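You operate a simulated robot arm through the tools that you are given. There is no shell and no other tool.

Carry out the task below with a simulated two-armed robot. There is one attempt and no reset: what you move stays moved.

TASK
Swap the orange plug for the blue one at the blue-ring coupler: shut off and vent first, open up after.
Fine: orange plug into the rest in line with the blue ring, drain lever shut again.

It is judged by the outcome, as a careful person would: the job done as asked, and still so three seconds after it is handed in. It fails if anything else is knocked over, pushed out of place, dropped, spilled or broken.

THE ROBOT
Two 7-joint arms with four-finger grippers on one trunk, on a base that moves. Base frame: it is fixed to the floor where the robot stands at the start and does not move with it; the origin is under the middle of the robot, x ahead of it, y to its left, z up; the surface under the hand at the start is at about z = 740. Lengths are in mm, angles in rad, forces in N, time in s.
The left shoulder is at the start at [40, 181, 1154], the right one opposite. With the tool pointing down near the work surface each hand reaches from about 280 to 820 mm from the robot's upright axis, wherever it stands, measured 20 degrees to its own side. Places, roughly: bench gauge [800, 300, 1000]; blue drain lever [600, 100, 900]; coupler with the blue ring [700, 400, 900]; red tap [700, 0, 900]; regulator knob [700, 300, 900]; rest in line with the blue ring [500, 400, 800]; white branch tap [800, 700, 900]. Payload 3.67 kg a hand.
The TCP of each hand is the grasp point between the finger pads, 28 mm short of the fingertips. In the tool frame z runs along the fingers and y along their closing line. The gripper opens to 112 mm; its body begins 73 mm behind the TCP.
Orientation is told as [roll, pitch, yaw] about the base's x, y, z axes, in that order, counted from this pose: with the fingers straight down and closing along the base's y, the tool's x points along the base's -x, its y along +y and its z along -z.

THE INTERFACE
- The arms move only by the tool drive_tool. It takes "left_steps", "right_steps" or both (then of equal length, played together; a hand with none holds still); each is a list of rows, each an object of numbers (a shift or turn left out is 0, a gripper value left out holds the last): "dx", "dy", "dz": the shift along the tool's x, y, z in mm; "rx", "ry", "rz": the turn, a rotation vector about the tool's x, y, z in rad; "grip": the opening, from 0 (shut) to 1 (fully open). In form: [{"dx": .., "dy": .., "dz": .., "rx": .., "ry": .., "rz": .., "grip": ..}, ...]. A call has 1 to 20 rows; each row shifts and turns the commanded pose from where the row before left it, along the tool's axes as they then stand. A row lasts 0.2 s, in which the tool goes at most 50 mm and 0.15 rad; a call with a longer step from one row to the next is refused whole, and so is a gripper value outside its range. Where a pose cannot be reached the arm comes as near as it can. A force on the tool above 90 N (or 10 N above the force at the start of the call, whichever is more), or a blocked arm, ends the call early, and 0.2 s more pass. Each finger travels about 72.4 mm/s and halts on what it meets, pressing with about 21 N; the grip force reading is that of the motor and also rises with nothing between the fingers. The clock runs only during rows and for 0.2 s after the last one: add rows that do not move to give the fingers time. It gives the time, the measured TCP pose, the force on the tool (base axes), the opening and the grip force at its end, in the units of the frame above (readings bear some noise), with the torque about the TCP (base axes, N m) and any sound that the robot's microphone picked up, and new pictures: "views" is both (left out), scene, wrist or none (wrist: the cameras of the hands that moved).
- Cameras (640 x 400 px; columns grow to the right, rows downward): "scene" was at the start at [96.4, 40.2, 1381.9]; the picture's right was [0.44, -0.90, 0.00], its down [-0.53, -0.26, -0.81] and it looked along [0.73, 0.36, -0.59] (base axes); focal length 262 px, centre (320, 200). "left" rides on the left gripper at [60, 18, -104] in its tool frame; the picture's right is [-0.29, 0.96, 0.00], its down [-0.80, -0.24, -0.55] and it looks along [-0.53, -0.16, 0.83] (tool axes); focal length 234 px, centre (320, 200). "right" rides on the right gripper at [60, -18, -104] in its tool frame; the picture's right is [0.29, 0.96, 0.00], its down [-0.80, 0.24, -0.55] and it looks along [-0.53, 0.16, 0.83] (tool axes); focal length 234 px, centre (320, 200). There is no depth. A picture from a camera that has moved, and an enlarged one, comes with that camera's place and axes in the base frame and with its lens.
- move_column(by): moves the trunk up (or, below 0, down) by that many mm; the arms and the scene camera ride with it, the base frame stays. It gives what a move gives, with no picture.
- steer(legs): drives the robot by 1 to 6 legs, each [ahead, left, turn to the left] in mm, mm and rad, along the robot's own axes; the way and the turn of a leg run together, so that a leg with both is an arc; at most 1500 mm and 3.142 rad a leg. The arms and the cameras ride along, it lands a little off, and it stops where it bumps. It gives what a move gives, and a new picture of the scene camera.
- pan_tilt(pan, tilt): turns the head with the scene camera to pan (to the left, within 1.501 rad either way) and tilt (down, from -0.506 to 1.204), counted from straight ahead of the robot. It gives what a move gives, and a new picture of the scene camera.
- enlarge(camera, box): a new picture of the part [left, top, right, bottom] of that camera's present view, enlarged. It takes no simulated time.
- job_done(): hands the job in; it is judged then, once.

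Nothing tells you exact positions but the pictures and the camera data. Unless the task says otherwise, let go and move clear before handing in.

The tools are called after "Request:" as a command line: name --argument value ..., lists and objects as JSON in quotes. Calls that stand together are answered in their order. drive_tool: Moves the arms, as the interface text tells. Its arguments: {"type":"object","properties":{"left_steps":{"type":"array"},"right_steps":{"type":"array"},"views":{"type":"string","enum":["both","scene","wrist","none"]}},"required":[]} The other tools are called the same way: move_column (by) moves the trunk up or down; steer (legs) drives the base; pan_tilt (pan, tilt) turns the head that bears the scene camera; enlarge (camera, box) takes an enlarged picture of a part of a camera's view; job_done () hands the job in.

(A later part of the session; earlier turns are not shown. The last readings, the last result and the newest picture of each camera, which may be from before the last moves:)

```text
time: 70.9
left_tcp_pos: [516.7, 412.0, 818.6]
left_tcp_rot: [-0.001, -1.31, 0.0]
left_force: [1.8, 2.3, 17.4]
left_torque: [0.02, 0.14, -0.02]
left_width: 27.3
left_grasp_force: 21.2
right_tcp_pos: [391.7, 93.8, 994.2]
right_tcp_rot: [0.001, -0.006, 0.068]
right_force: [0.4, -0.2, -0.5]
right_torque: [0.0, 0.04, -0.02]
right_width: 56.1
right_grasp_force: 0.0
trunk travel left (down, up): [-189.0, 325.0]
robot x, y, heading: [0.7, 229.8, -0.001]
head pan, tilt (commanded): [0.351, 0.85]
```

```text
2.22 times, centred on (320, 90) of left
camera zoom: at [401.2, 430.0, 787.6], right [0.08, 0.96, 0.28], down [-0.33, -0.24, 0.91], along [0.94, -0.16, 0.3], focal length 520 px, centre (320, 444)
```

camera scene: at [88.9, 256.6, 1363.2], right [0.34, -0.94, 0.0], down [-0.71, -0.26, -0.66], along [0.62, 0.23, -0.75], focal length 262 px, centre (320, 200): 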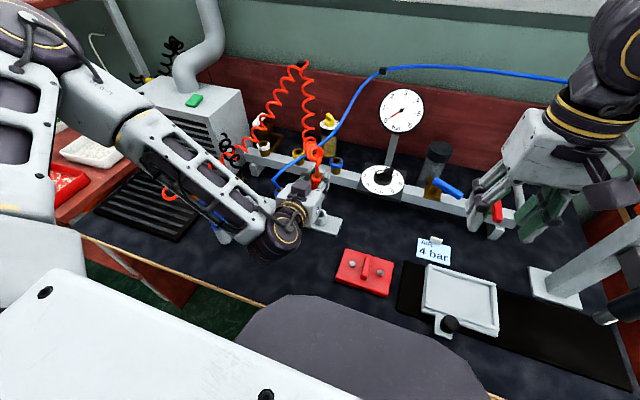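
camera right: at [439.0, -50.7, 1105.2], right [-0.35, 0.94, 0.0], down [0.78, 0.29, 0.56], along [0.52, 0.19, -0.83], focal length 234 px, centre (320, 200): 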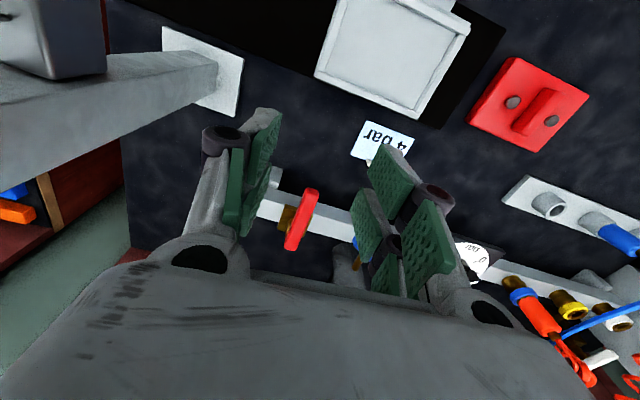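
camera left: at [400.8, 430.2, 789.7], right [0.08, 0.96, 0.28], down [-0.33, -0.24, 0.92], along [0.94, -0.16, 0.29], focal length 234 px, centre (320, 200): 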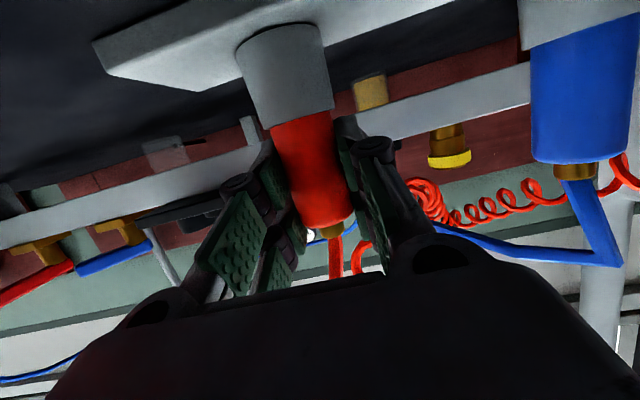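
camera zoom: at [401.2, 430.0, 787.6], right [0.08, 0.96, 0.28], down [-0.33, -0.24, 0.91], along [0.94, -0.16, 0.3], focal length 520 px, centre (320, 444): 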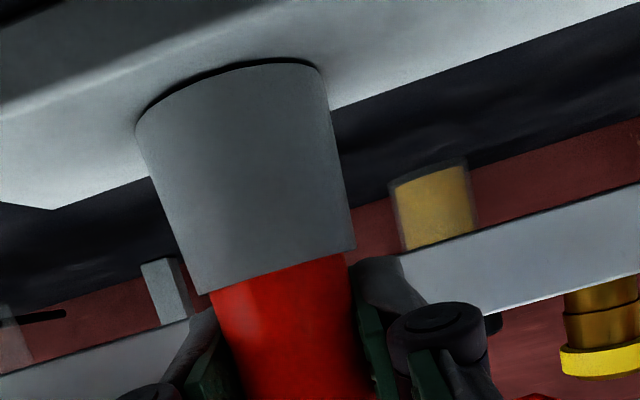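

The plug is seated (17 N upward contact). I relieve the pressure slightly, open the gripper and back the hand straight off along its fingers.

Request:
drive_tool --left_steps '[{"dx": -1.5, "dz": -0.4}, {"grip": 0.32}, {"grip": 0.45}, {}, {}]' --views "wrist"

Request:
enlarge --camera "left" --box '[220, 40, 440, 240]'

```text
time: 72.1
left_tcp_pos: [515.7, 411.6, 817.7]
left_tcp_rot: [-0.002, -1.302, -0.001]
left_force: [0.1, 0.9, 0.2]
left_torque: [-0.02, 0.03, -0.01]
left_width: 50.3
left_grasp_force: 0.1
right_tcp_pos: [392.5, 92.5, 993.7]
right_tcp_rot: [-0.001, -0.006, 0.068]
right_force: [-0.2, -0.4, -0.1]
right_torque: [0.0, 0.0, 0.03]
right_width: 56.1
right_grasp_force: 0.0
trunk travel left (down, up): [-189.0, 325.0]
robot x, y, heading: [-4.2, 230.8, -0.003]
head pan, tilt (commanded): [0.351, 0.85]
camera left: at [400.9, 429.9, 787.8], right [0.08, 0.96, 0.28], down [-0.32, -0.24, 0.92], along [0.94, -0.16, 0.29], focal length 234 px, centre (320, 200)
```

left: 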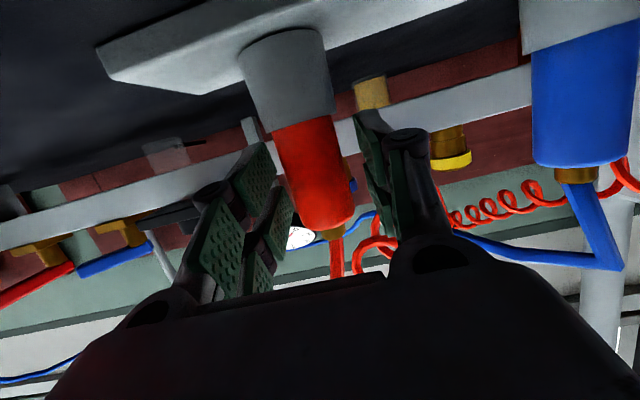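

```text
2.00 times, centred on (330, 140) of left
camera zoom: at [400.9, 429.9, 787.8], right [0.08, 0.96, 0.28], down [-0.32, -0.24, 0.92], along [0.94, -0.16, 0.29], focal length 468 px, centre (300, 320)
```

zoom: 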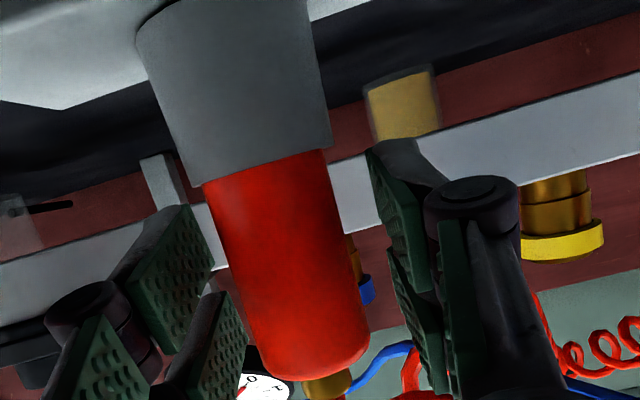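

The orange plug stands by itself in its rest. I retreat 75 mm and shift left in front of the blue plug, which I now place at about (514, 527).

Request:
drive_tool --left_steps '[{"dz": -25}, {"dz": -25}, {"dz": -25}, {}]' --views "both"

Request:
enlarge --camera "scene" --box '[220, 60, 400, 260]'

```text
time: 73.1
left_tcp_pos: [466.0, 404.3, 820.7]
left_tcp_rot: [-0.003, -1.306, 0.002]
left_force: [-0.9, 0.1, -0.2]
left_torque: [0.03, 0.01, 0.0]
left_width: 50.7
left_grasp_force: 0.0
left hand out of reach, approached as far as the arm can: row 2, 3
right_tcp_pos: [391.7, 94.3, 993.5]
right_tcp_rot: [0.0, -0.005, 0.068]
right_force: [0.4, 0.2, -0.2]
right_torque: [-0.04, -0.02, -0.01]
right_width: 55.9
right_grasp_force: 0.1
trunk travel left (down, up): [-189.0, 325.0]
robot x, y, heading: [-1.2, 231.1, -0.005]
head pan, tilt (commanded): [0.351, 0.85]
camera scene: at [88.2, 258.0, 1277.8], right [0.34, -0.94, 0.0], down [-0.71, -0.26, -0.66], along [0.62, 0.23, -0.75], focal length 262 px, centre (320, 200)
camera left: at [349.7, 422.4, 789.2], right [0.08, 0.96, 0.28], down [-0.33, -0.24, 0.91], along [0.94, -0.16, 0.29], focal length 234 px, centre (320, 200)
```

scene: 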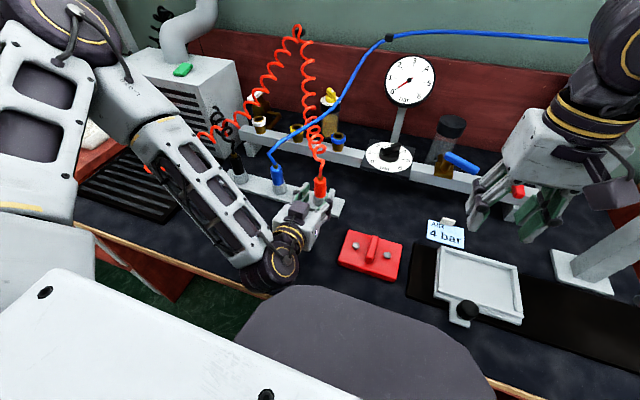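
left: 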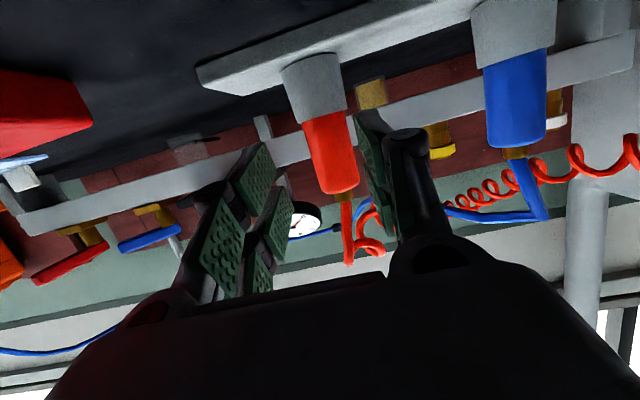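

```text
2.00 times, centred on (310, 160) of scene
camera zoom: at [88.2, 258.0, 1277.8], right [0.34, -0.94, 0.0], down [-0.71, -0.26, -0.66], along [0.62, 0.23, -0.75], focal length 523 px, centre (340, 280)
```

zoom: 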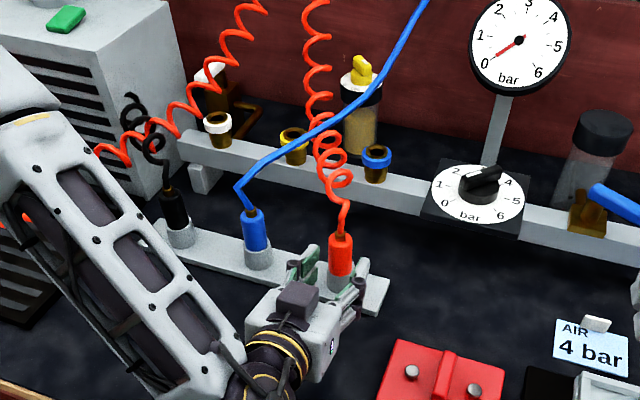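

The arm is too folded here to move freely. I back the base by 120 mm, which also pulls the hand straight away from the orange plug.

Request:
steer --legs '[[-120, 0, 0]]'

Request:
enlarge --camera "scene" --box '[220, 60, 400, 260]'

```text
time: 74.4
left_tcp_pos: [344.8, 404.4, 821.4]
left_tcp_rot: [-0.002, -1.307, 0.0]
left_force: [-0.7, 0.4, 0.5]
left_torque: [-0.01, 0.0, -0.01]
left_width: 50.3
left_grasp_force: 0.1
right_tcp_pos: [270.1, 93.3, 992.7]
right_tcp_rot: [0.002, -0.007, 0.07]
right_force: [-0.7, -0.6, 0.3]
right_torque: [-0.02, -0.03, 0.02]
right_width: 56.3
right_grasp_force: 0.0
trunk travel left (down, up): [-189.0, 325.0]
robot x, y, heading: [-118.7, 233.8, 0.001]
head pan, tilt (commanded): [0.351, 0.85]
camera scene: at [-32.8, 257.5, 1277.9], right [0.34, -0.94, 0.0], down [-0.71, -0.26, -0.66], along [0.62, 0.23, -0.75], focal length 262 px, centre (320, 200)
```

scene: 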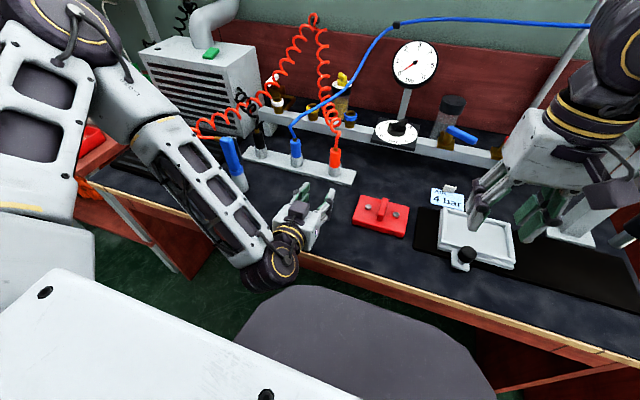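

```text
2.00 times, centred on (310, 160) of scene
camera zoom: at [-32.8, 257.5, 1277.9], right [0.34, -0.94, 0.0], down [-0.71, -0.26, -0.66], along [0.62, 0.23, -0.75], focal length 523 px, centre (340, 280)
```

zoom: 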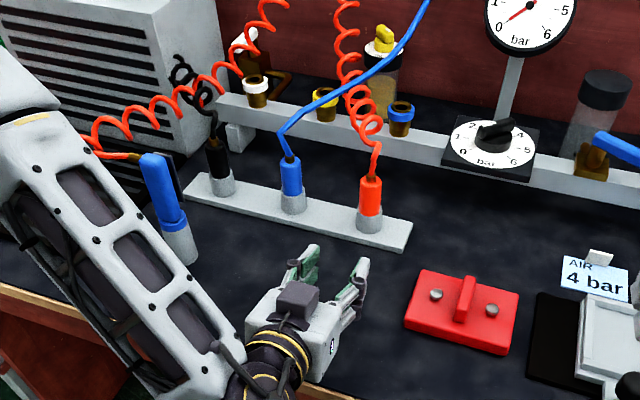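

Now everything is visible: orange plug upright in its rest, blue plug upright in the middle rest. I bring the left hand in front of the blue plug, about 95 mm short.

Request:
drive_tool --left_steps '[{"dx": -5.4, "dy": 31, "dz": 18}, {"dx": -5.4, "dy": 31, "dz": 18}, {"dx": -5.4, "dy": 31, "dz": 18}, {"dx": -5.4, "dy": 30, "dz": 18}, {}]' --views "both"

Request:
enlarge --camera "left" --box '[220, 20, 440, 220]'

```text
time: 75.6
left_tcp_pos: [421.1, 527.1, 822.2]
left_tcp_rot: [0.001, -1.305, -0.002]
left_force: [0.5, -0.4, 0.5]
left_torque: [0.01, 0.01, 0.04]
left_width: 50.1
left_grasp_force: 0.1
right_tcp_pos: [271.5, 93.1, 994.2]
right_tcp_rot: [-0.002, -0.005, 0.07]
right_force: [-0.1, 0.9, 0.6]
right_torque: [0.03, 0.03, -0.02]
right_width: 55.8
right_grasp_force: 0.0
trunk travel left (down, up): [-189.0, 325.0]
robot x, y, heading: [-121.9, 227.1, -0.0]
head pan, tilt (commanded): [0.351, 0.85]
camera scene: at [-31.2, 257.0, 1277.8], right [0.34, -0.94, 0.0], down [-0.71, -0.26, -0.66], along [0.62, 0.23, -0.75], focal length 262 px, centre (320, 200)
camera left: at [305.2, 545.3, 791.2], right [0.08, 0.96, 0.28], down [-0.33, -0.24, 0.91], along [0.94, -0.16, 0.29], focal length 234 px, centre (320, 200)
```

scene: 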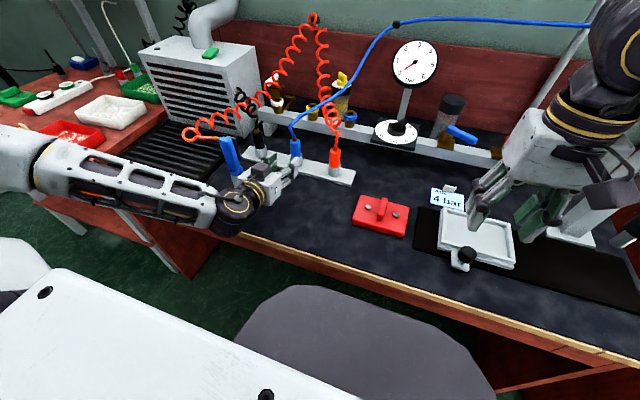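
left: 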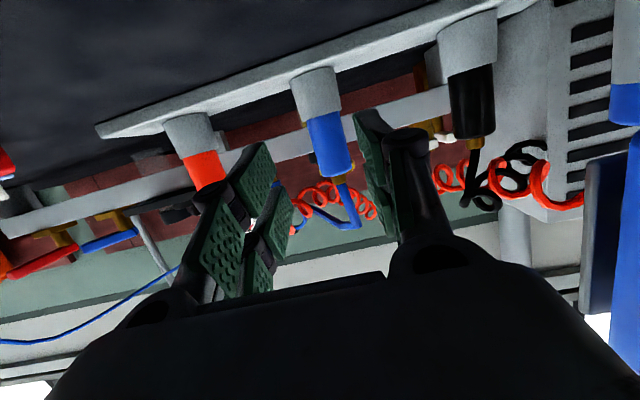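

```text
2.00 times, centred on (330, 120) of left
camera zoom: at [305.2, 545.3, 791.2], right [0.08, 0.96, 0.28], down [-0.33, -0.24, 0.91], along [0.94, -0.16, 0.29], focal length 468 px, centre (300, 360)
```

zoom: 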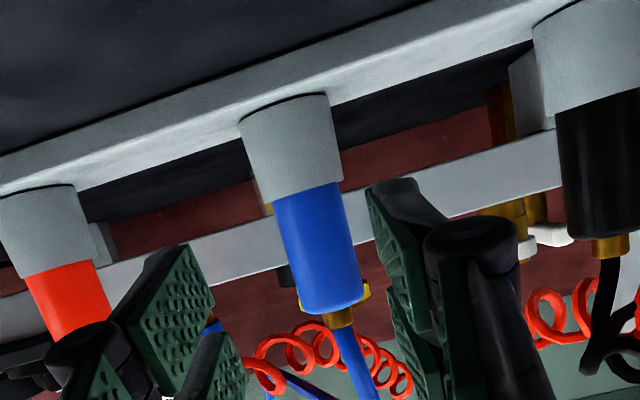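

The blue plug is at about y=532 (rest spacing 120 mm), body z≈783–836. I correct 5 mm to the left and advance 65 mm.

Request:
drive_tool --left_steps '[{"dx": -5, "dy": 2.5, "dz": 21.1}, {"dx": -5, "dy": 2.5, "dz": 21.1}, {"dx": -5, "dz": 21.1}, {}]' --views "both"

Request:
enlarge --camera "left" --box '[220, 20, 440, 220]'

```text
time: 76.6
left_tcp_pos: [485.8, 532.2, 820.2]
left_tcp_rot: [-0.001, -1.306, 0.001]
left_force: [-0.7, -0.7, 0.4]
left_torque: [-0.05, 0.01, 0.04]
left_width: 50.4
left_grasp_force: 0.0
right_tcp_pos: [271.1, 94.4, 994.4]
right_tcp_rot: [0.001, -0.006, 0.071]
right_force: [0.1, -0.8, -0.3]
right_torque: [0.0, -0.03, 0.0]
right_width: 56.1
right_grasp_force: 0.1
trunk travel left (down, up): [-189.0, 325.0]
robot x, y, heading: [-121.9, 232.1, -0.004]
head pan, tilt (commanded): [0.351, 0.85]
camera scene: at [-31.9, 257.8, 1277.8], right [0.34, -0.94, 0.0], down [-0.71, -0.26, -0.66], along [0.62, 0.23, -0.75], focal length 262 px, centre (320, 200)
camera left: at [370.0, 550.2, 789.4], right [0.08, 0.96, 0.28], down [-0.33, -0.24, 0.91], along [0.94, -0.16, 0.29], focal length 234 px, centre (320, 200)
```

scene: 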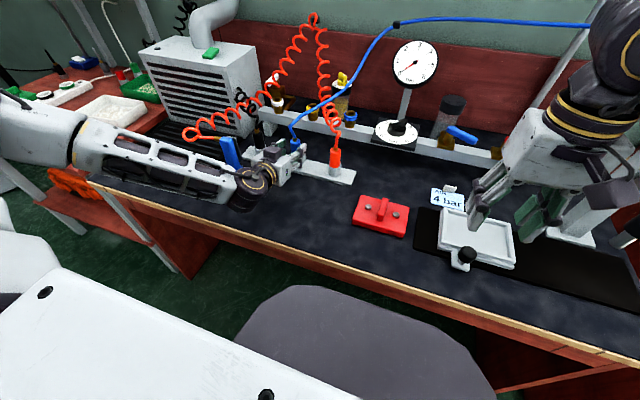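
left: 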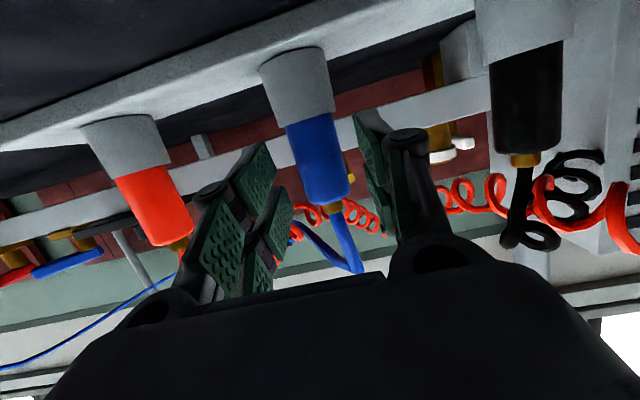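

```text
2.00 times, centred on (330, 120) of left
camera zoom: at [370.0, 550.2, 789.4], right [0.08, 0.96, 0.28], down [-0.33, -0.24, 0.91], along [0.94, -0.16, 0.29], focal length 468 px, centre (300, 360)
```

zoom: 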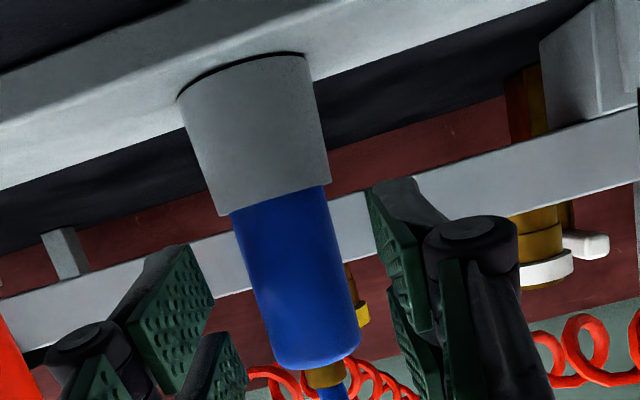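

Alignment is good. I advance the last 28 mm and compare with the view I had when gripping the orange plug.

Request:
drive_tool --left_steps '[{"dx": -3.7, "dy": -0.7, "dz": 13.5}, {"dx": -3.6, "dz": 13.5}, {}]' --views "both"

Request:
enlarge --camera "left" --box '[220, 50, 440, 250]'

Request:
enlarge --camera "scene" --box '[180, 80, 360, 240]'

```text
time: 77.4
left_tcp_pos: [513.7, 530.3, 820.0]
left_tcp_rot: [-0.002, -1.305, 0.003]
left_force: [-0.9, 0.6, -0.6]
left_torque: [-0.01, 0.03, 0.02]
left_width: 50.0
left_grasp_force: 0.0
right_tcp_pos: [273.0, 94.2, 994.5]
right_tcp_rot: [0.0, -0.004, 0.071]
right_force: [-0.3, 0.7, 0.6]
right_torque: [0.0, 0.02, 0.01]
right_width: 56.2
right_grasp_force: 0.0
trunk travel left (down, up): [-189.0, 325.0]
robot x, y, heading: [-120.4, 230.8, 0.001]
head pan, tilt (commanded): [0.351, 0.85]
camera scene: at [-31.6, 257.7, 1277.8], right [0.34, -0.94, 0.0], down [-0.71, -0.26, -0.66], along [0.62, 0.23, -0.75], focal length 262 px, centre (320, 200)
camera left: at [397.8, 549.3, 789.2], right [0.08, 0.96, 0.28], down [-0.33, -0.24, 0.91], along [0.94, -0.16, 0.29], focal length 234 px, centre (320, 200)
```

scene: 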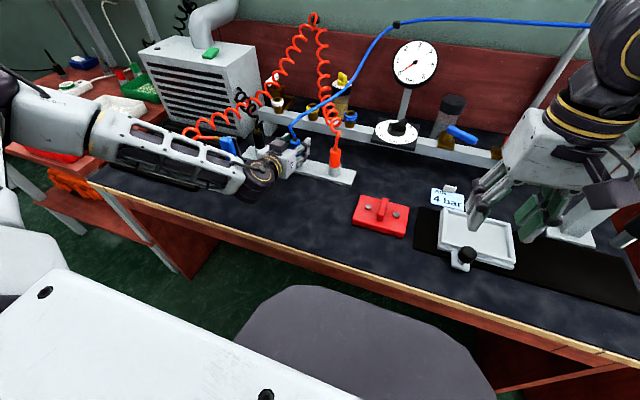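
left: 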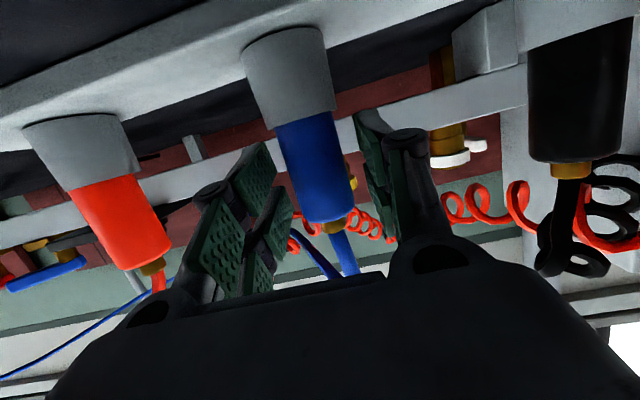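

```text
2.00 times, centred on (330, 150) of left
camera zoom: at [397.8, 549.3, 789.2], right [0.08, 0.96, 0.28], down [-0.33, -0.24, 0.91], along [0.94, -0.16, 0.29], focal length 468 px, centre (300, 300)
```

zoom: 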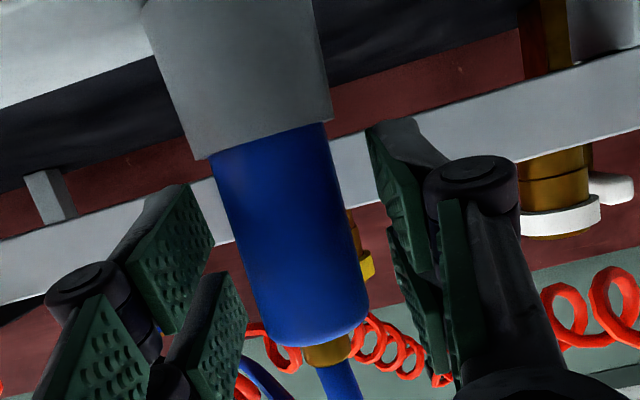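

```text
2.50 times, centred on (270, 160) of scene
camera zoom: at [-31.6, 257.7, 1277.8], right [0.34, -0.94, 0.0], down [-0.71, -0.26, -0.66], along [0.62, 0.23, -0.75], focal length 654 px, centre (445, 300)
```

zoom: 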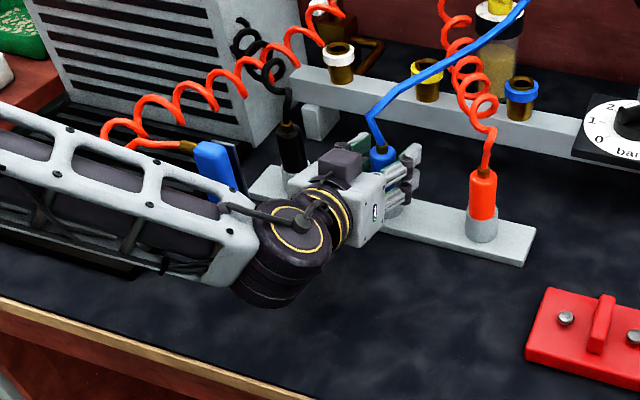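

The view matches the orange grasp nearly exactly. I close the gripper on the blue plug.

Request:
drive_tool --left_steps '[{"grip": 0.35}, {}, {"grip": 0.2}, {}, {}, {}, {}]' --views "wrist"

Request:
enlarge --camera "left" --box '[220, 50, 440, 250]'

```text
time: 79.0
left_tcp_pos: [514.1, 531.0, 820.9]
left_tcp_rot: [-0.001, -1.305, 0.0]
left_force: [0.4, -0.1, 0.9]
left_torque: [-0.01, 0.03, 0.03]
left_width: 27.5
left_grasp_force: 21.3
right_tcp_pos: [272.1, 93.8, 993.3]
right_tcp_rot: [-0.001, -0.002, 0.071]
right_force: [0.8, 0.3, 0.6]
right_torque: [-0.01, -0.04, -0.01]
right_width: 56.1
right_grasp_force: 0.0
trunk travel left (down, up): [-189.0, 325.0]
robot x, y, heading: [-120.1, 227.6, -0.004]
head pan, tilt (commanded): [0.351, 0.85]
camera left: at [397.8, 549.1, 789.2], right [0.08, 0.96, 0.28], down [-0.33, -0.24, 0.91], along [0.94, -0.16, 0.29], focal length 234 px, centre (320, 200)
```

left: 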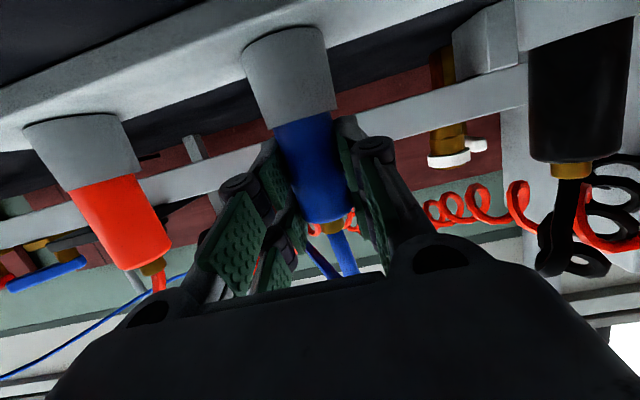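

```text
2.00 times, centred on (330, 150) of left
camera zoom: at [397.8, 549.1, 789.2], right [0.08, 0.96, 0.28], down [-0.33, -0.24, 0.91], along [0.94, -0.16, 0.29], focal length 468 px, centre (300, 300)
```

zoom: 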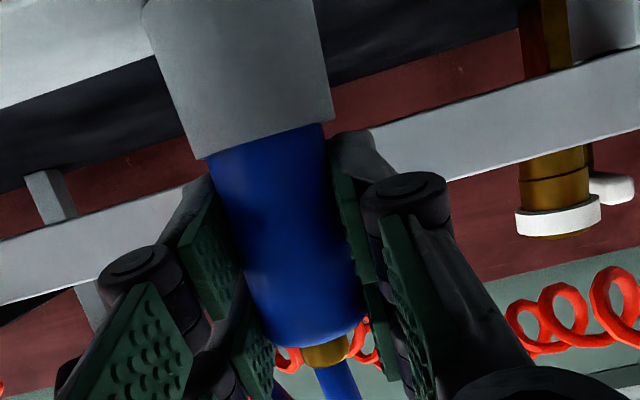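

Gripped. I lift the blue plug straight up out of its rest.

Request:
drive_tool --left_steps '[{"dx": -4.83, "dz": -1.31}, {"dx": -4.83, "dz": -1.31}, {"dx": -9.65, "dz": -2.62}, {"dx": -9.65, "dz": -2.62}, {"dx": -9.65, "dz": -2.62}, {"dx": -9.65, "dz": -2.62}, {"dx": -9.65, "dz": -2.62}]' --views "both"

Request:
enlarge --camera "left" --box '[220, 20, 440, 220]'

Request:
enlarge --camera "scene" --box '[180, 80, 360, 240]'

```text
time: 80.6
left_tcp_pos: [514.3, 530.8, 880.1]
left_tcp_rot: [-0.003, -1.307, 0.002]
left_force: [-0.1, 0.0, -0.7]
left_torque: [0.02, 0.02, 0.01]
left_width: 27.5
left_grasp_force: 21.3
right_tcp_pos: [272.5, 94.1, 994.2]
right_tcp_rot: [-0.001, -0.006, 0.07]
right_force: [-0.4, 0.5, -0.1]
right_torque: [0.03, 0.05, 0.0]
right_width: 56.0
right_grasp_force: 0.0
trunk travel left (down, up): [-189.0, 325.0]
robot x, y, heading: [-121.0, 226.2, 0.003]
head pan, tilt (commanded): [0.351, 0.85]
camera scene: at [-31.5, 257.6, 1277.8], right [0.34, -0.94, 0.0], down [-0.71, -0.26, -0.66], along [0.62, 0.23, -0.75], focal length 262 px, centre (320, 200)
camera left: at [398.5, 549.2, 849.1], right [0.08, 0.96, 0.28], down [-0.33, -0.24, 0.91], along [0.94, -0.16, 0.29], focal length 234 px, centre (320, 200)
```

scene: 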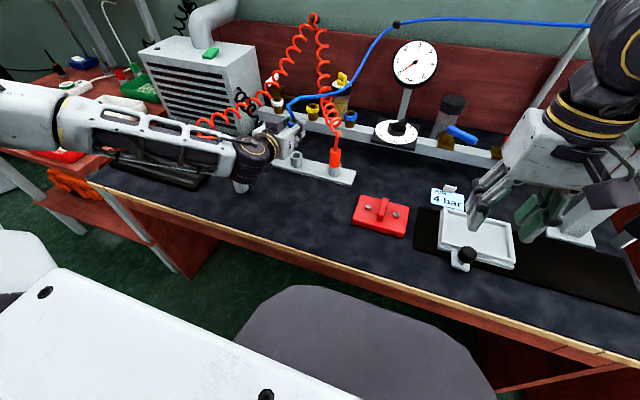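
left: 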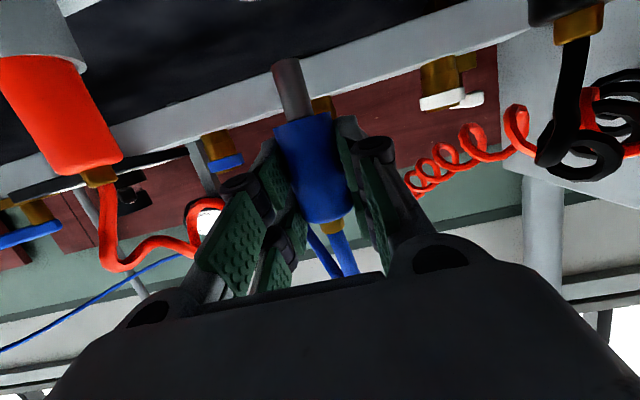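

```text
2.00 times, centred on (330, 120) of left
camera zoom: at [398.5, 549.2, 849.1], right [0.08, 0.96, 0.28], down [-0.33, -0.24, 0.91], along [0.94, -0.16, 0.29], focal length 468 px, centre (300, 360)
```

zoom: 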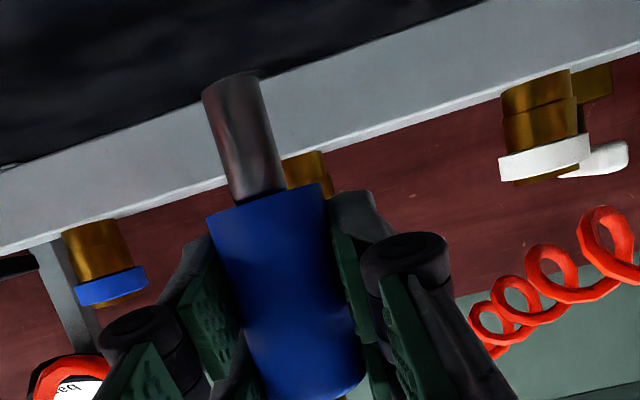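

```text
2.50 times, centred on (270, 160) of scene
camera zoom: at [-31.5, 257.6, 1277.8], right [0.34, -0.94, 0.0], down [-0.71, -0.26, -0.66], along [0.62, 0.23, -0.75], focal length 654 px, centre (445, 300)
```

zoom: 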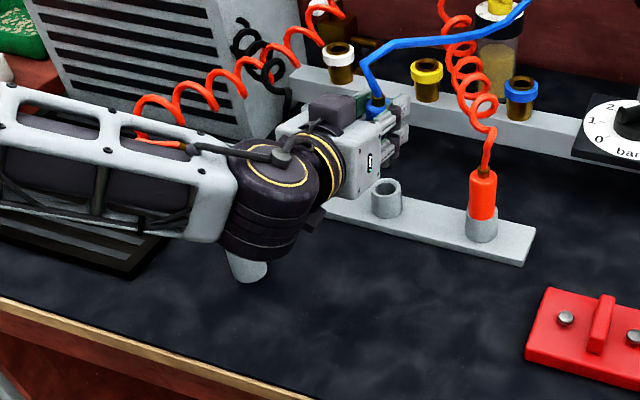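

The blue plug is out, and its nipple sits at the same place relative to the hand as the orange one did. The orange hose now runs from the rest back and to the left, so I'll lift high and turn the hand about 25° so that it approaches the coupler from the front-right, clear of that hose.

Request:
drive_tool --left_steps '[{"dx": -25.3, "dz": -6.9}, {"dx": -25.3, "dz": -6.9}, {"dx": -25.3, "dz": -6.9}, {"dx": -25.3, "dz": -6.9}, {"rx": -0.1403, "rz": -0.0382}, {"rx": -0.1403, "rz": -0.0382}, {"rx": -0.1403, "rz": -0.0382}, {}]' --views "both"

```text
time: 82.4
left_tcp_pos: [513.1, 531.5, 985.4]
left_tcp_rot: [-0.005, -1.305, 0.44]
left_force: [-0.3, 0.3, -1.4]
left_torque: [0.02, 0.01, 0.02]
left_width: 27.5
left_grasp_force: 21.2
right_tcp_pos: [271.2, 94.9, 994.1]
right_tcp_rot: [-0.001, -0.006, 0.071]
right_force: [-0.5, 0.4, -0.2]
right_torque: [0.01, -0.02, 0.0]
right_width: 56.1
right_grasp_force: 0.1
trunk travel left (down, up): [-189.0, 325.0]
robot x, y, heading: [-123.7, 230.5, 0.005]
head pan, tilt (commanded): [0.351, 0.85]
camera scene: at [-31.9, 258.3, 1277.8], right [0.34, -0.94, 0.0], down [-0.71, -0.26, -0.66], along [0.62, 0.23, -0.75], focal length 262 px, centre (320, 200)
camera left: at [401.1, 499.5, 954.0], right [-0.34, 0.9, 0.28], down [-0.19, -0.35, 0.92], along [0.92, 0.26, 0.29], focal length 234 px, centre (320, 200)
```

scene: 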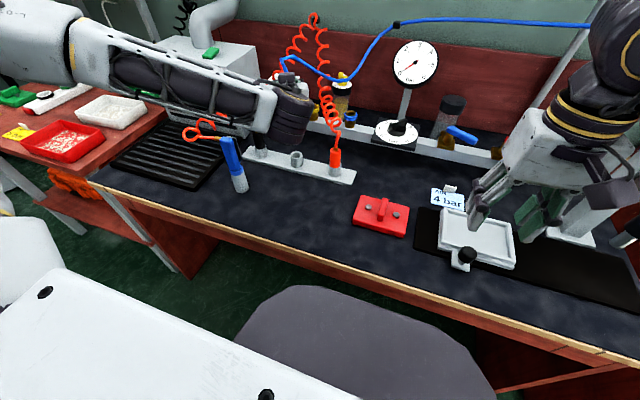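
left: 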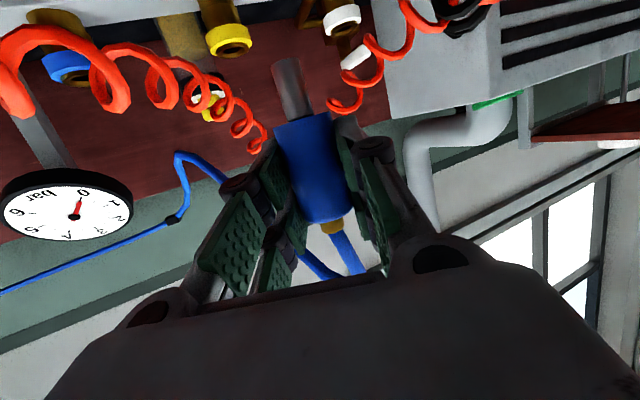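

The 25° turn works. I carry the blue plug at this height to directly above the blue-ring coupler.

Request:
drive_tool --left_steps '[{"dx": -4.28, "dy": -34.24, "dz": 15.7}, {"dx": -4.28, "dy": -34.24, "dz": 15.7}, {"dx": -4.28, "dy": -34.24, "dz": 15.7}, {"dx": -4.28, "dy": -34.24, "dz": 15.7}, {"dx": -4.28, "dy": -34.24, "dz": 15.7}, {}]' --views "both"

Request:
enlarge --camera "left" --box '[220, 0, 420, 180]'

Request:
enlarge --camera "scene" --box '[240, 30, 420, 210]'

```text
time: 83.8
left_tcp_pos: [633.4, 442.6, 995.4]
left_tcp_rot: [-0.003, -1.305, 0.437]
left_force: [0.1, 0.1, -1.5]
left_torque: [-0.01, 0.0, 0.0]
left_width: 27.4
left_grasp_force: 21.3
left hand out of reach, approached as far as the arm can: row 4, 5
right_tcp_pos: [272.0, 93.4, 993.2]
right_tcp_rot: [-0.001, -0.005, 0.07]
right_force: [-0.2, -1.1, 0.5]
right_torque: [0.0, 0.01, 0.02]
right_width: 56.0
right_grasp_force: 0.1
trunk travel left (down, up): [-189.0, 325.0]
robot x, y, heading: [-124.5, 229.8, 0.004]
head pan, tilt (commanded): [0.351, 0.85]
camera scene: at [-30.7, 257.5, 1277.7], right [0.34, -0.94, 0.0], down [-0.71, -0.26, -0.66], along [0.62, 0.23, -0.75], focal length 262 px, centre (320, 200)
camera left: at [520.6, 409.4, 964.4], right [-0.33, 0.9, 0.28], down [-0.19, -0.35, 0.92], along [0.92, 0.25, 0.29], focal length 234 px, centre (320, 200)
```

scene: 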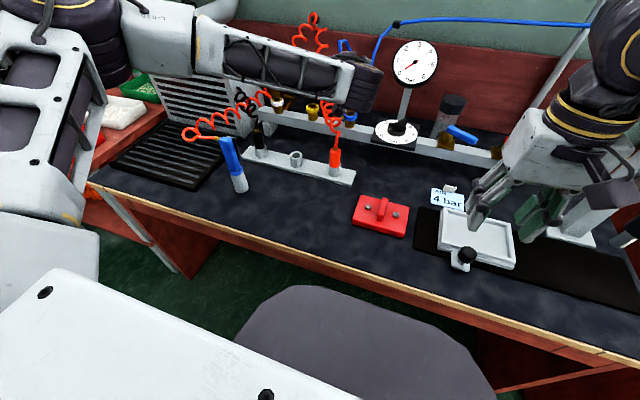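
left: 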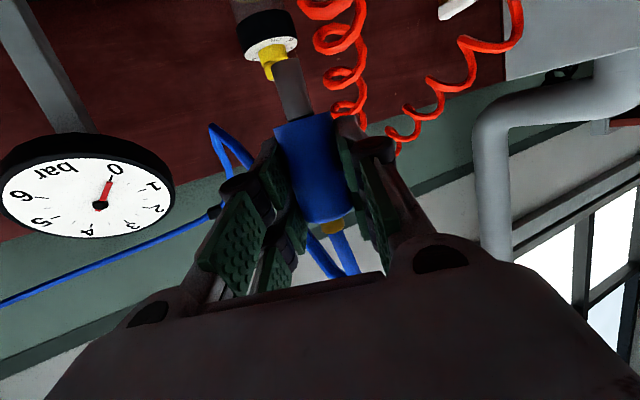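

```text
2.22 times, centred on (320, 90) of left
camera zoom: at [520.6, 409.4, 964.4], right [-0.33, 0.9, 0.28], down [-0.19, -0.35, 0.92], along [0.92, 0.25, 0.29], focal length 520 px, centre (320, 444)
```

zoom: 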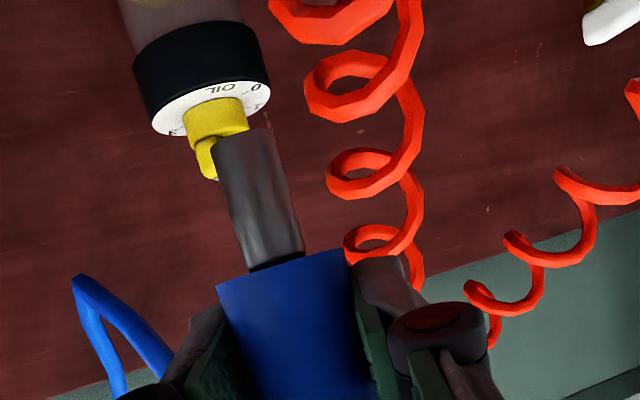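

```text
2.22 times, centred on (330, 120) of scene
camera zoom: at [-30.7, 257.5, 1277.7], right [0.34, -0.94, 0.0], down [-0.71, -0.26, -0.66], along [0.62, 0.23, -0.75], focal length 582 px, centre (298, 378)
```

zoom: 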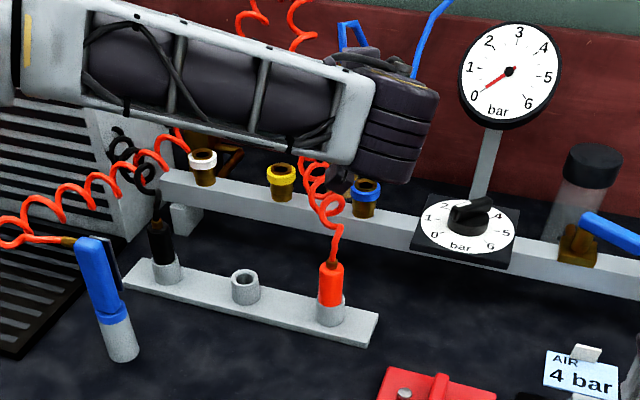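

At 25° the wrist runs out of travel here. I turn the hand back to straight ahead (which worked before) and check reach above the coupler.

Request:
drive_tool --left_steps '[{"rx": 0.1403, "rz": 0.0382}, {"rx": 0.1403, "rz": 0.0382}, {"rx": 0.1403, "rz": 0.0382}, {}]' --views "none"

```text
time: 84.8
left_tcp_pos: [634.3, 441.6, 995.5]
left_tcp_rot: [0.003, -1.303, -0.006]
left_force: [0.6, -0.5, -0.7]
left_torque: [0.0, 0.0, 0.03]
left_width: 27.6
left_grasp_force: 21.7
right_tcp_pos: [272.0, 92.7, 993.0]
right_tcp_rot: [0.001, -0.006, 0.07]
right_force: [0.0, -1.1, 0.6]
right_torque: [0.06, -0.01, -0.02]
right_width: 55.8
right_grasp_force: 0.1
trunk travel left (down, up): [-189.0, 325.0]
robot x, y, heading: [-128.2, 229.8, -0.001]
head pan, tilt (commanded): [0.351, 0.85]
```

Request:
drive_tool --left_steps '[{"dx": 4.2, "dy": -10.1, "dz": 9.9, "rx": -0.005}, {"dx": 4.2, "dy": -10.1, "dz": 9.9}, {"dx": 4.2, "dy": -10.1, "dz": 9.9}, {}]' --views "both"

Request:
enlarge --camera "left" --box '[220, 0, 420, 180]'

Request:
enlarge --camera "scene" --box '[240, 30, 420, 210]'

```text
time: 85.8
left_tcp_pos: [658.1, 412.1, 974.5]
left_tcp_rot: [0.003, -1.305, 0.002]
left_force: [0.2, 0.1, -1.3]
left_torque: [0.0, 0.02, -0.04]
left_width: 27.4
left_grasp_force: 21.1
right_tcp_pos: [272.2, 93.7, 994.1]
right_tcp_rot: [0.001, -0.004, 0.07]
right_force: [0.1, -0.2, -0.4]
right_torque: [-0.02, -0.02, 0.01]
right_width: 56.2
right_grasp_force: 0.0
trunk travel left (down, up): [-189.0, 325.0]
robot x, y, heading: [-120.8, 233.1, 0.002]
head pan, tilt (commanded): [0.351, 0.85]
camera scene: at [-31.6, 257.8, 1277.8], right [0.34, -0.94, 0.0], down [-0.71, -0.26, -0.66], along [0.62, 0.23, -0.75], focal length 262 px, centre (320, 200)
camera left: at [542.8, 429.5, 944.4], right [0.07, 0.96, 0.28], down [-0.32, -0.24, 0.91], along [0.94, -0.16, 0.29], focal length 234 px, centre (320, 200)
```

scene: 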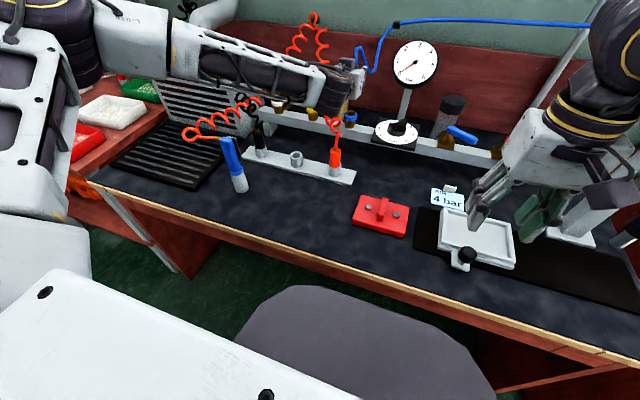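
left: 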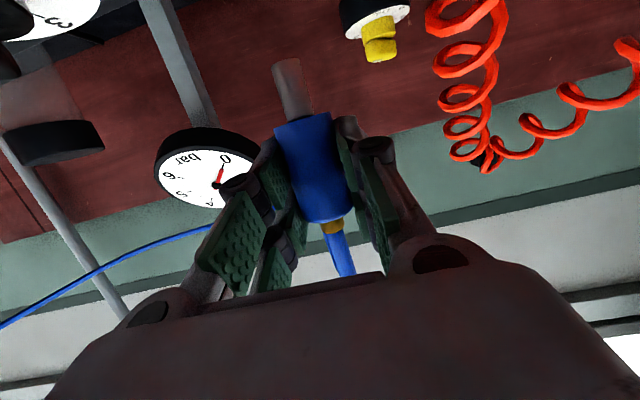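

```text
2.22 times, centred on (320, 90) of left
camera zoom: at [542.8, 429.5, 944.4], right [0.07, 0.96, 0.28], down [-0.32, -0.24, 0.91], along [0.94, -0.16, 0.29], focal length 520 px, centre (320, 444)
```

zoom: 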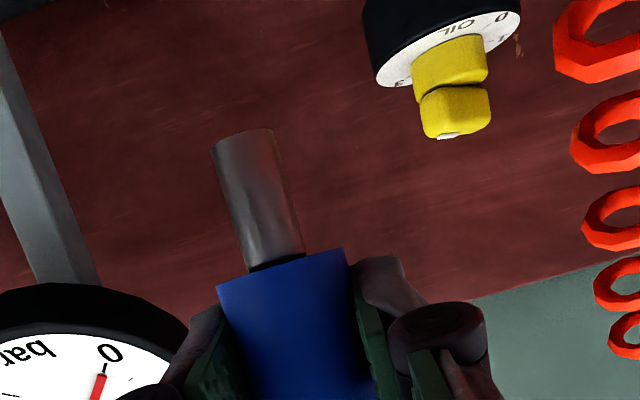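

```text
2.22 times, centred on (330, 120) of scene
camera zoom: at [-31.6, 257.8, 1277.8], right [0.34, -0.94, 0.0], down [-0.71, -0.26, -0.66], along [0.62, 0.23, -0.75], focal length 582 px, centre (298, 378)
```

zoom: 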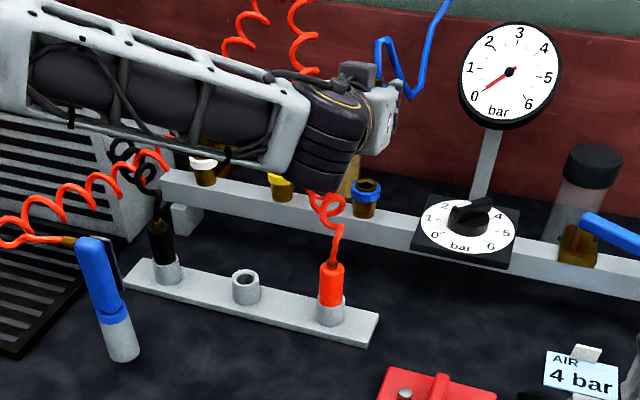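

I'm above the coupler. Comparing views, the blue plug sits about 5 mm further forward in the fingers than the orange one did, so I shift back about 4 mm and lower until the nipple is some 10 mm above the coupler, to align visually.

Request:
drive_tool --left_steps '[{"dx": 11.4, "dy": -0.5, "dz": 1.7}, {"dx": 11.4, "dy": -0.5, "dz": 1.7}, {"dx": 11.4, "dz": 1.8}, {}]' --views "both"

Request:
enlarge --camera "left" --box '[220, 0, 420, 180]'

Request:
enlarge --camera "scene" --box '[300, 60, 400, 160]'

```text
time: 86.8
left_tcp_pos: [655.6, 411.1, 941.7]
left_tcp_rot: [0.007, -1.307, -0.001]
left_force: [-0.6, 0.1, -1.3]
left_torque: [0.0, 0.01, -0.03]
left_width: 27.4
left_grasp_force: 20.9
right_tcp_pos: [271.3, 93.0, 994.1]
right_tcp_rot: [0.0, -0.005, 0.07]
right_force: [-0.2, -0.6, -0.2]
right_torque: [0.01, 0.01, 0.01]
right_width: 56.0
right_grasp_force: 0.1
trunk travel left (down, up): [-189.0, 325.0]
robot x, y, heading: [-118.8, 230.2, 0.002]
head pan, tilt (commanded): [0.351, 0.85]
camera scene: at [-31.4, 257.6, 1277.8], right [0.34, -0.94, 0.0], down [-0.71, -0.26, -0.66], along [0.62, 0.23, -0.75], focal length 262 px, centre (320, 200)
camera left: at [539.3, 428.7, 910.5], right [0.07, 0.96, 0.28], down [-0.32, -0.24, 0.91], along [0.94, -0.16, 0.29], focal length 234 px, centre (320, 200)
```

scene: 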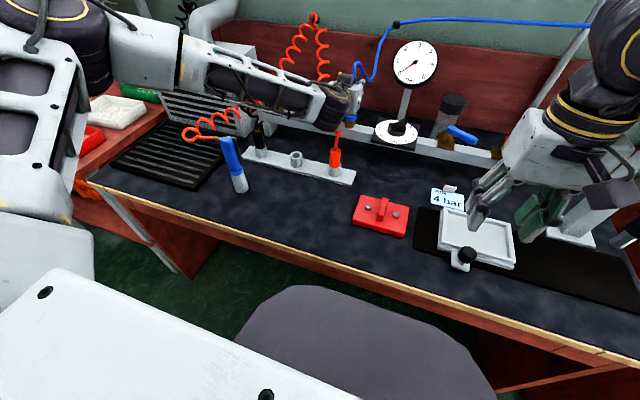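
left: 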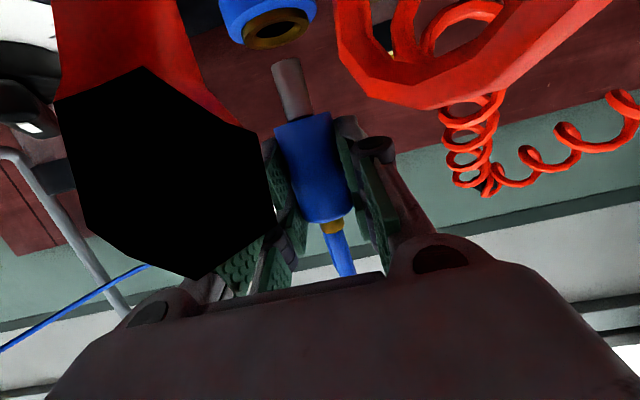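

```text
2.22 times, centred on (320, 90) of left
camera zoom: at [539.3, 428.7, 910.5], right [0.07, 0.96, 0.28], down [-0.32, -0.24, 0.91], along [0.94, -0.16, 0.29], focal length 520 px, centre (320, 444)
```

zoom: 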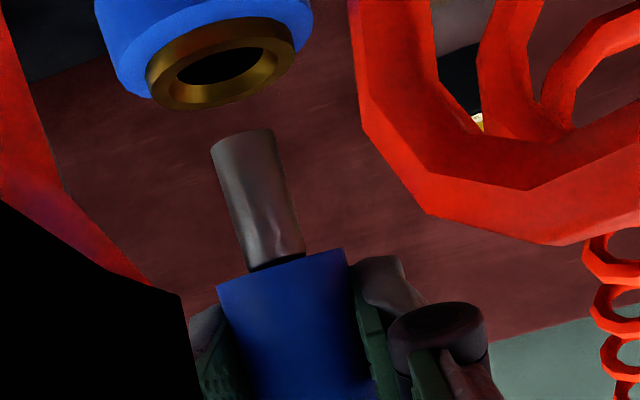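

```text
4.00 times, centred on (350, 110) of scene
camera zoom: at [-31.4, 257.6, 1277.8], right [0.34, -0.94, 0.0], down [-0.71, -0.26, -0.66], along [0.62, 0.23, -0.75], focal length 1047 px, centre (200, 560)
```

zoom: 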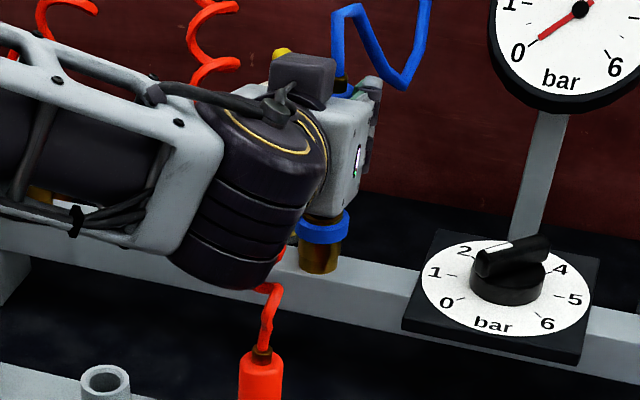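

The coupler mouth is clearly visible just below the nipple, and the axis lines up sideways. I lower 10 mm more to check fore-aft alignment at the mouth.

Request:
drive_tool --left_steps '[{"dx": 4.8, "dz": 1.3}, {"dx": 4.8, "dz": 1.3}, {}]' --views "wrist"

Request:
enlarge --camera "left" --box '[240, 10, 360, 120]'

```text
time: 87.6
left_tcp_pos: [655.1, 411.4, 930.9]
left_tcp_rot: [0.003, -1.306, 0.001]
left_force: [-0.6, 0.1, -1.0]
left_torque: [0.03, 0.03, 0.01]
left_width: 27.2
left_grasp_force: 21.1
right_tcp_pos: [271.7, 93.3, 994.5]
right_tcp_rot: [-0.001, -0.004, 0.069]
right_force: [0.0, -0.3, 0.1]
right_torque: [-0.01, 0.03, -0.02]
right_width: 55.7
right_grasp_force: 0.1
trunk travel left (down, up): [-189.0, 325.0]
robot x, y, heading: [-124.2, 228.2, 0.001]
head pan, tilt (commanded): [0.351, 0.85]
camera left: at [539.4, 428.7, 900.2], right [0.07, 0.96, 0.28], down [-0.32, -0.24, 0.91], along [0.94, -0.16, 0.29], focal length 234 px, centre (320, 200)
```

left: 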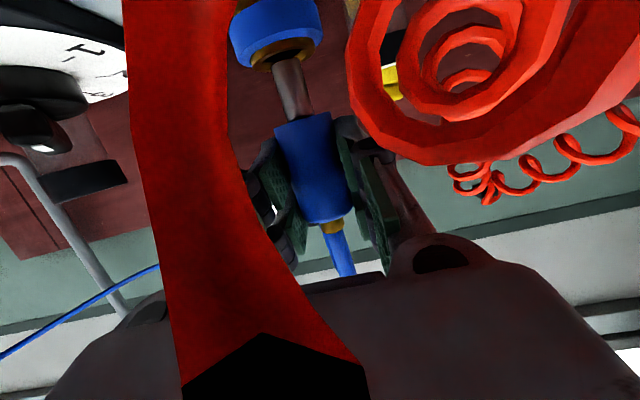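

```text
3.64 times, centred on (300, 65) of left
camera zoom: at [539.4, 428.7, 900.2], right [0.07, 0.96, 0.28], down [-0.32, -0.24, 0.91], along [0.94, -0.16, 0.29], focal length 852 px, centre (393, 691)
```

zoom: 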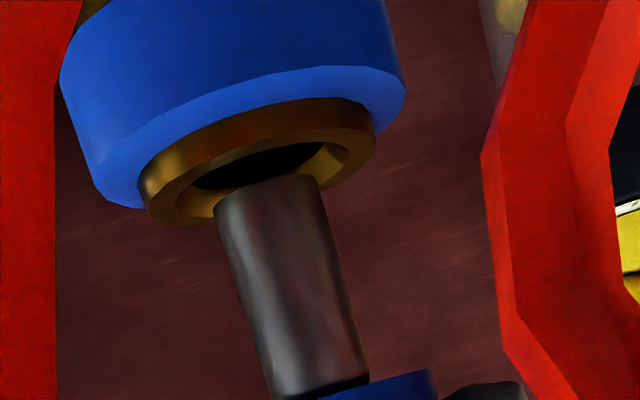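

The nipple is about to enter. I correct 1 mm sideways and lower in 1.5 mm steps while watching the force.

Request:
drive_tool --left_steps '[{"dy": -0.8, "dx": 1.45, "dz": 0.39}, {"dx": 1.45, "dz": 0.39}, {}]' --views "none"

Request:
enlarge --camera "left" --box '[240, 10, 360, 120]'

```text
time: 88.4
left_tcp_pos: [654.5, 409.7, 928.4]
left_tcp_rot: [0.006, -1.307, 0.0]
left_force: [-0.6, -0.6, -0.1]
left_torque: [0.03, 0.04, 0.01]
left_width: 27.2
left_grasp_force: 20.6
right_tcp_pos: [271.2, 93.6, 994.1]
right_tcp_rot: [0.0, -0.007, 0.069]
right_force: [0.4, -0.2, 0.9]
right_torque: [0.01, 0.01, -0.01]
right_width: 56.1
right_grasp_force: 0.1
trunk travel left (down, up): [-189.0, 325.0]
robot x, y, heading: [-123.7, 227.7, 0.001]
head pan, tilt (commanded): [0.351, 0.85]
```

```text
3.64 times, centred on (300, 65) of left
camera zoom: at [539.4, 427.7, 897.5], right [0.07, 0.96, 0.28], down [-0.32, -0.24, 0.91], along [0.94, -0.16, 0.29], focal length 852 px, centre (393, 691)
```

zoom: 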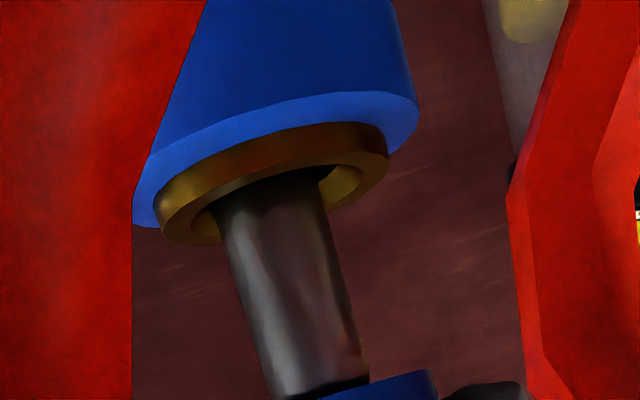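

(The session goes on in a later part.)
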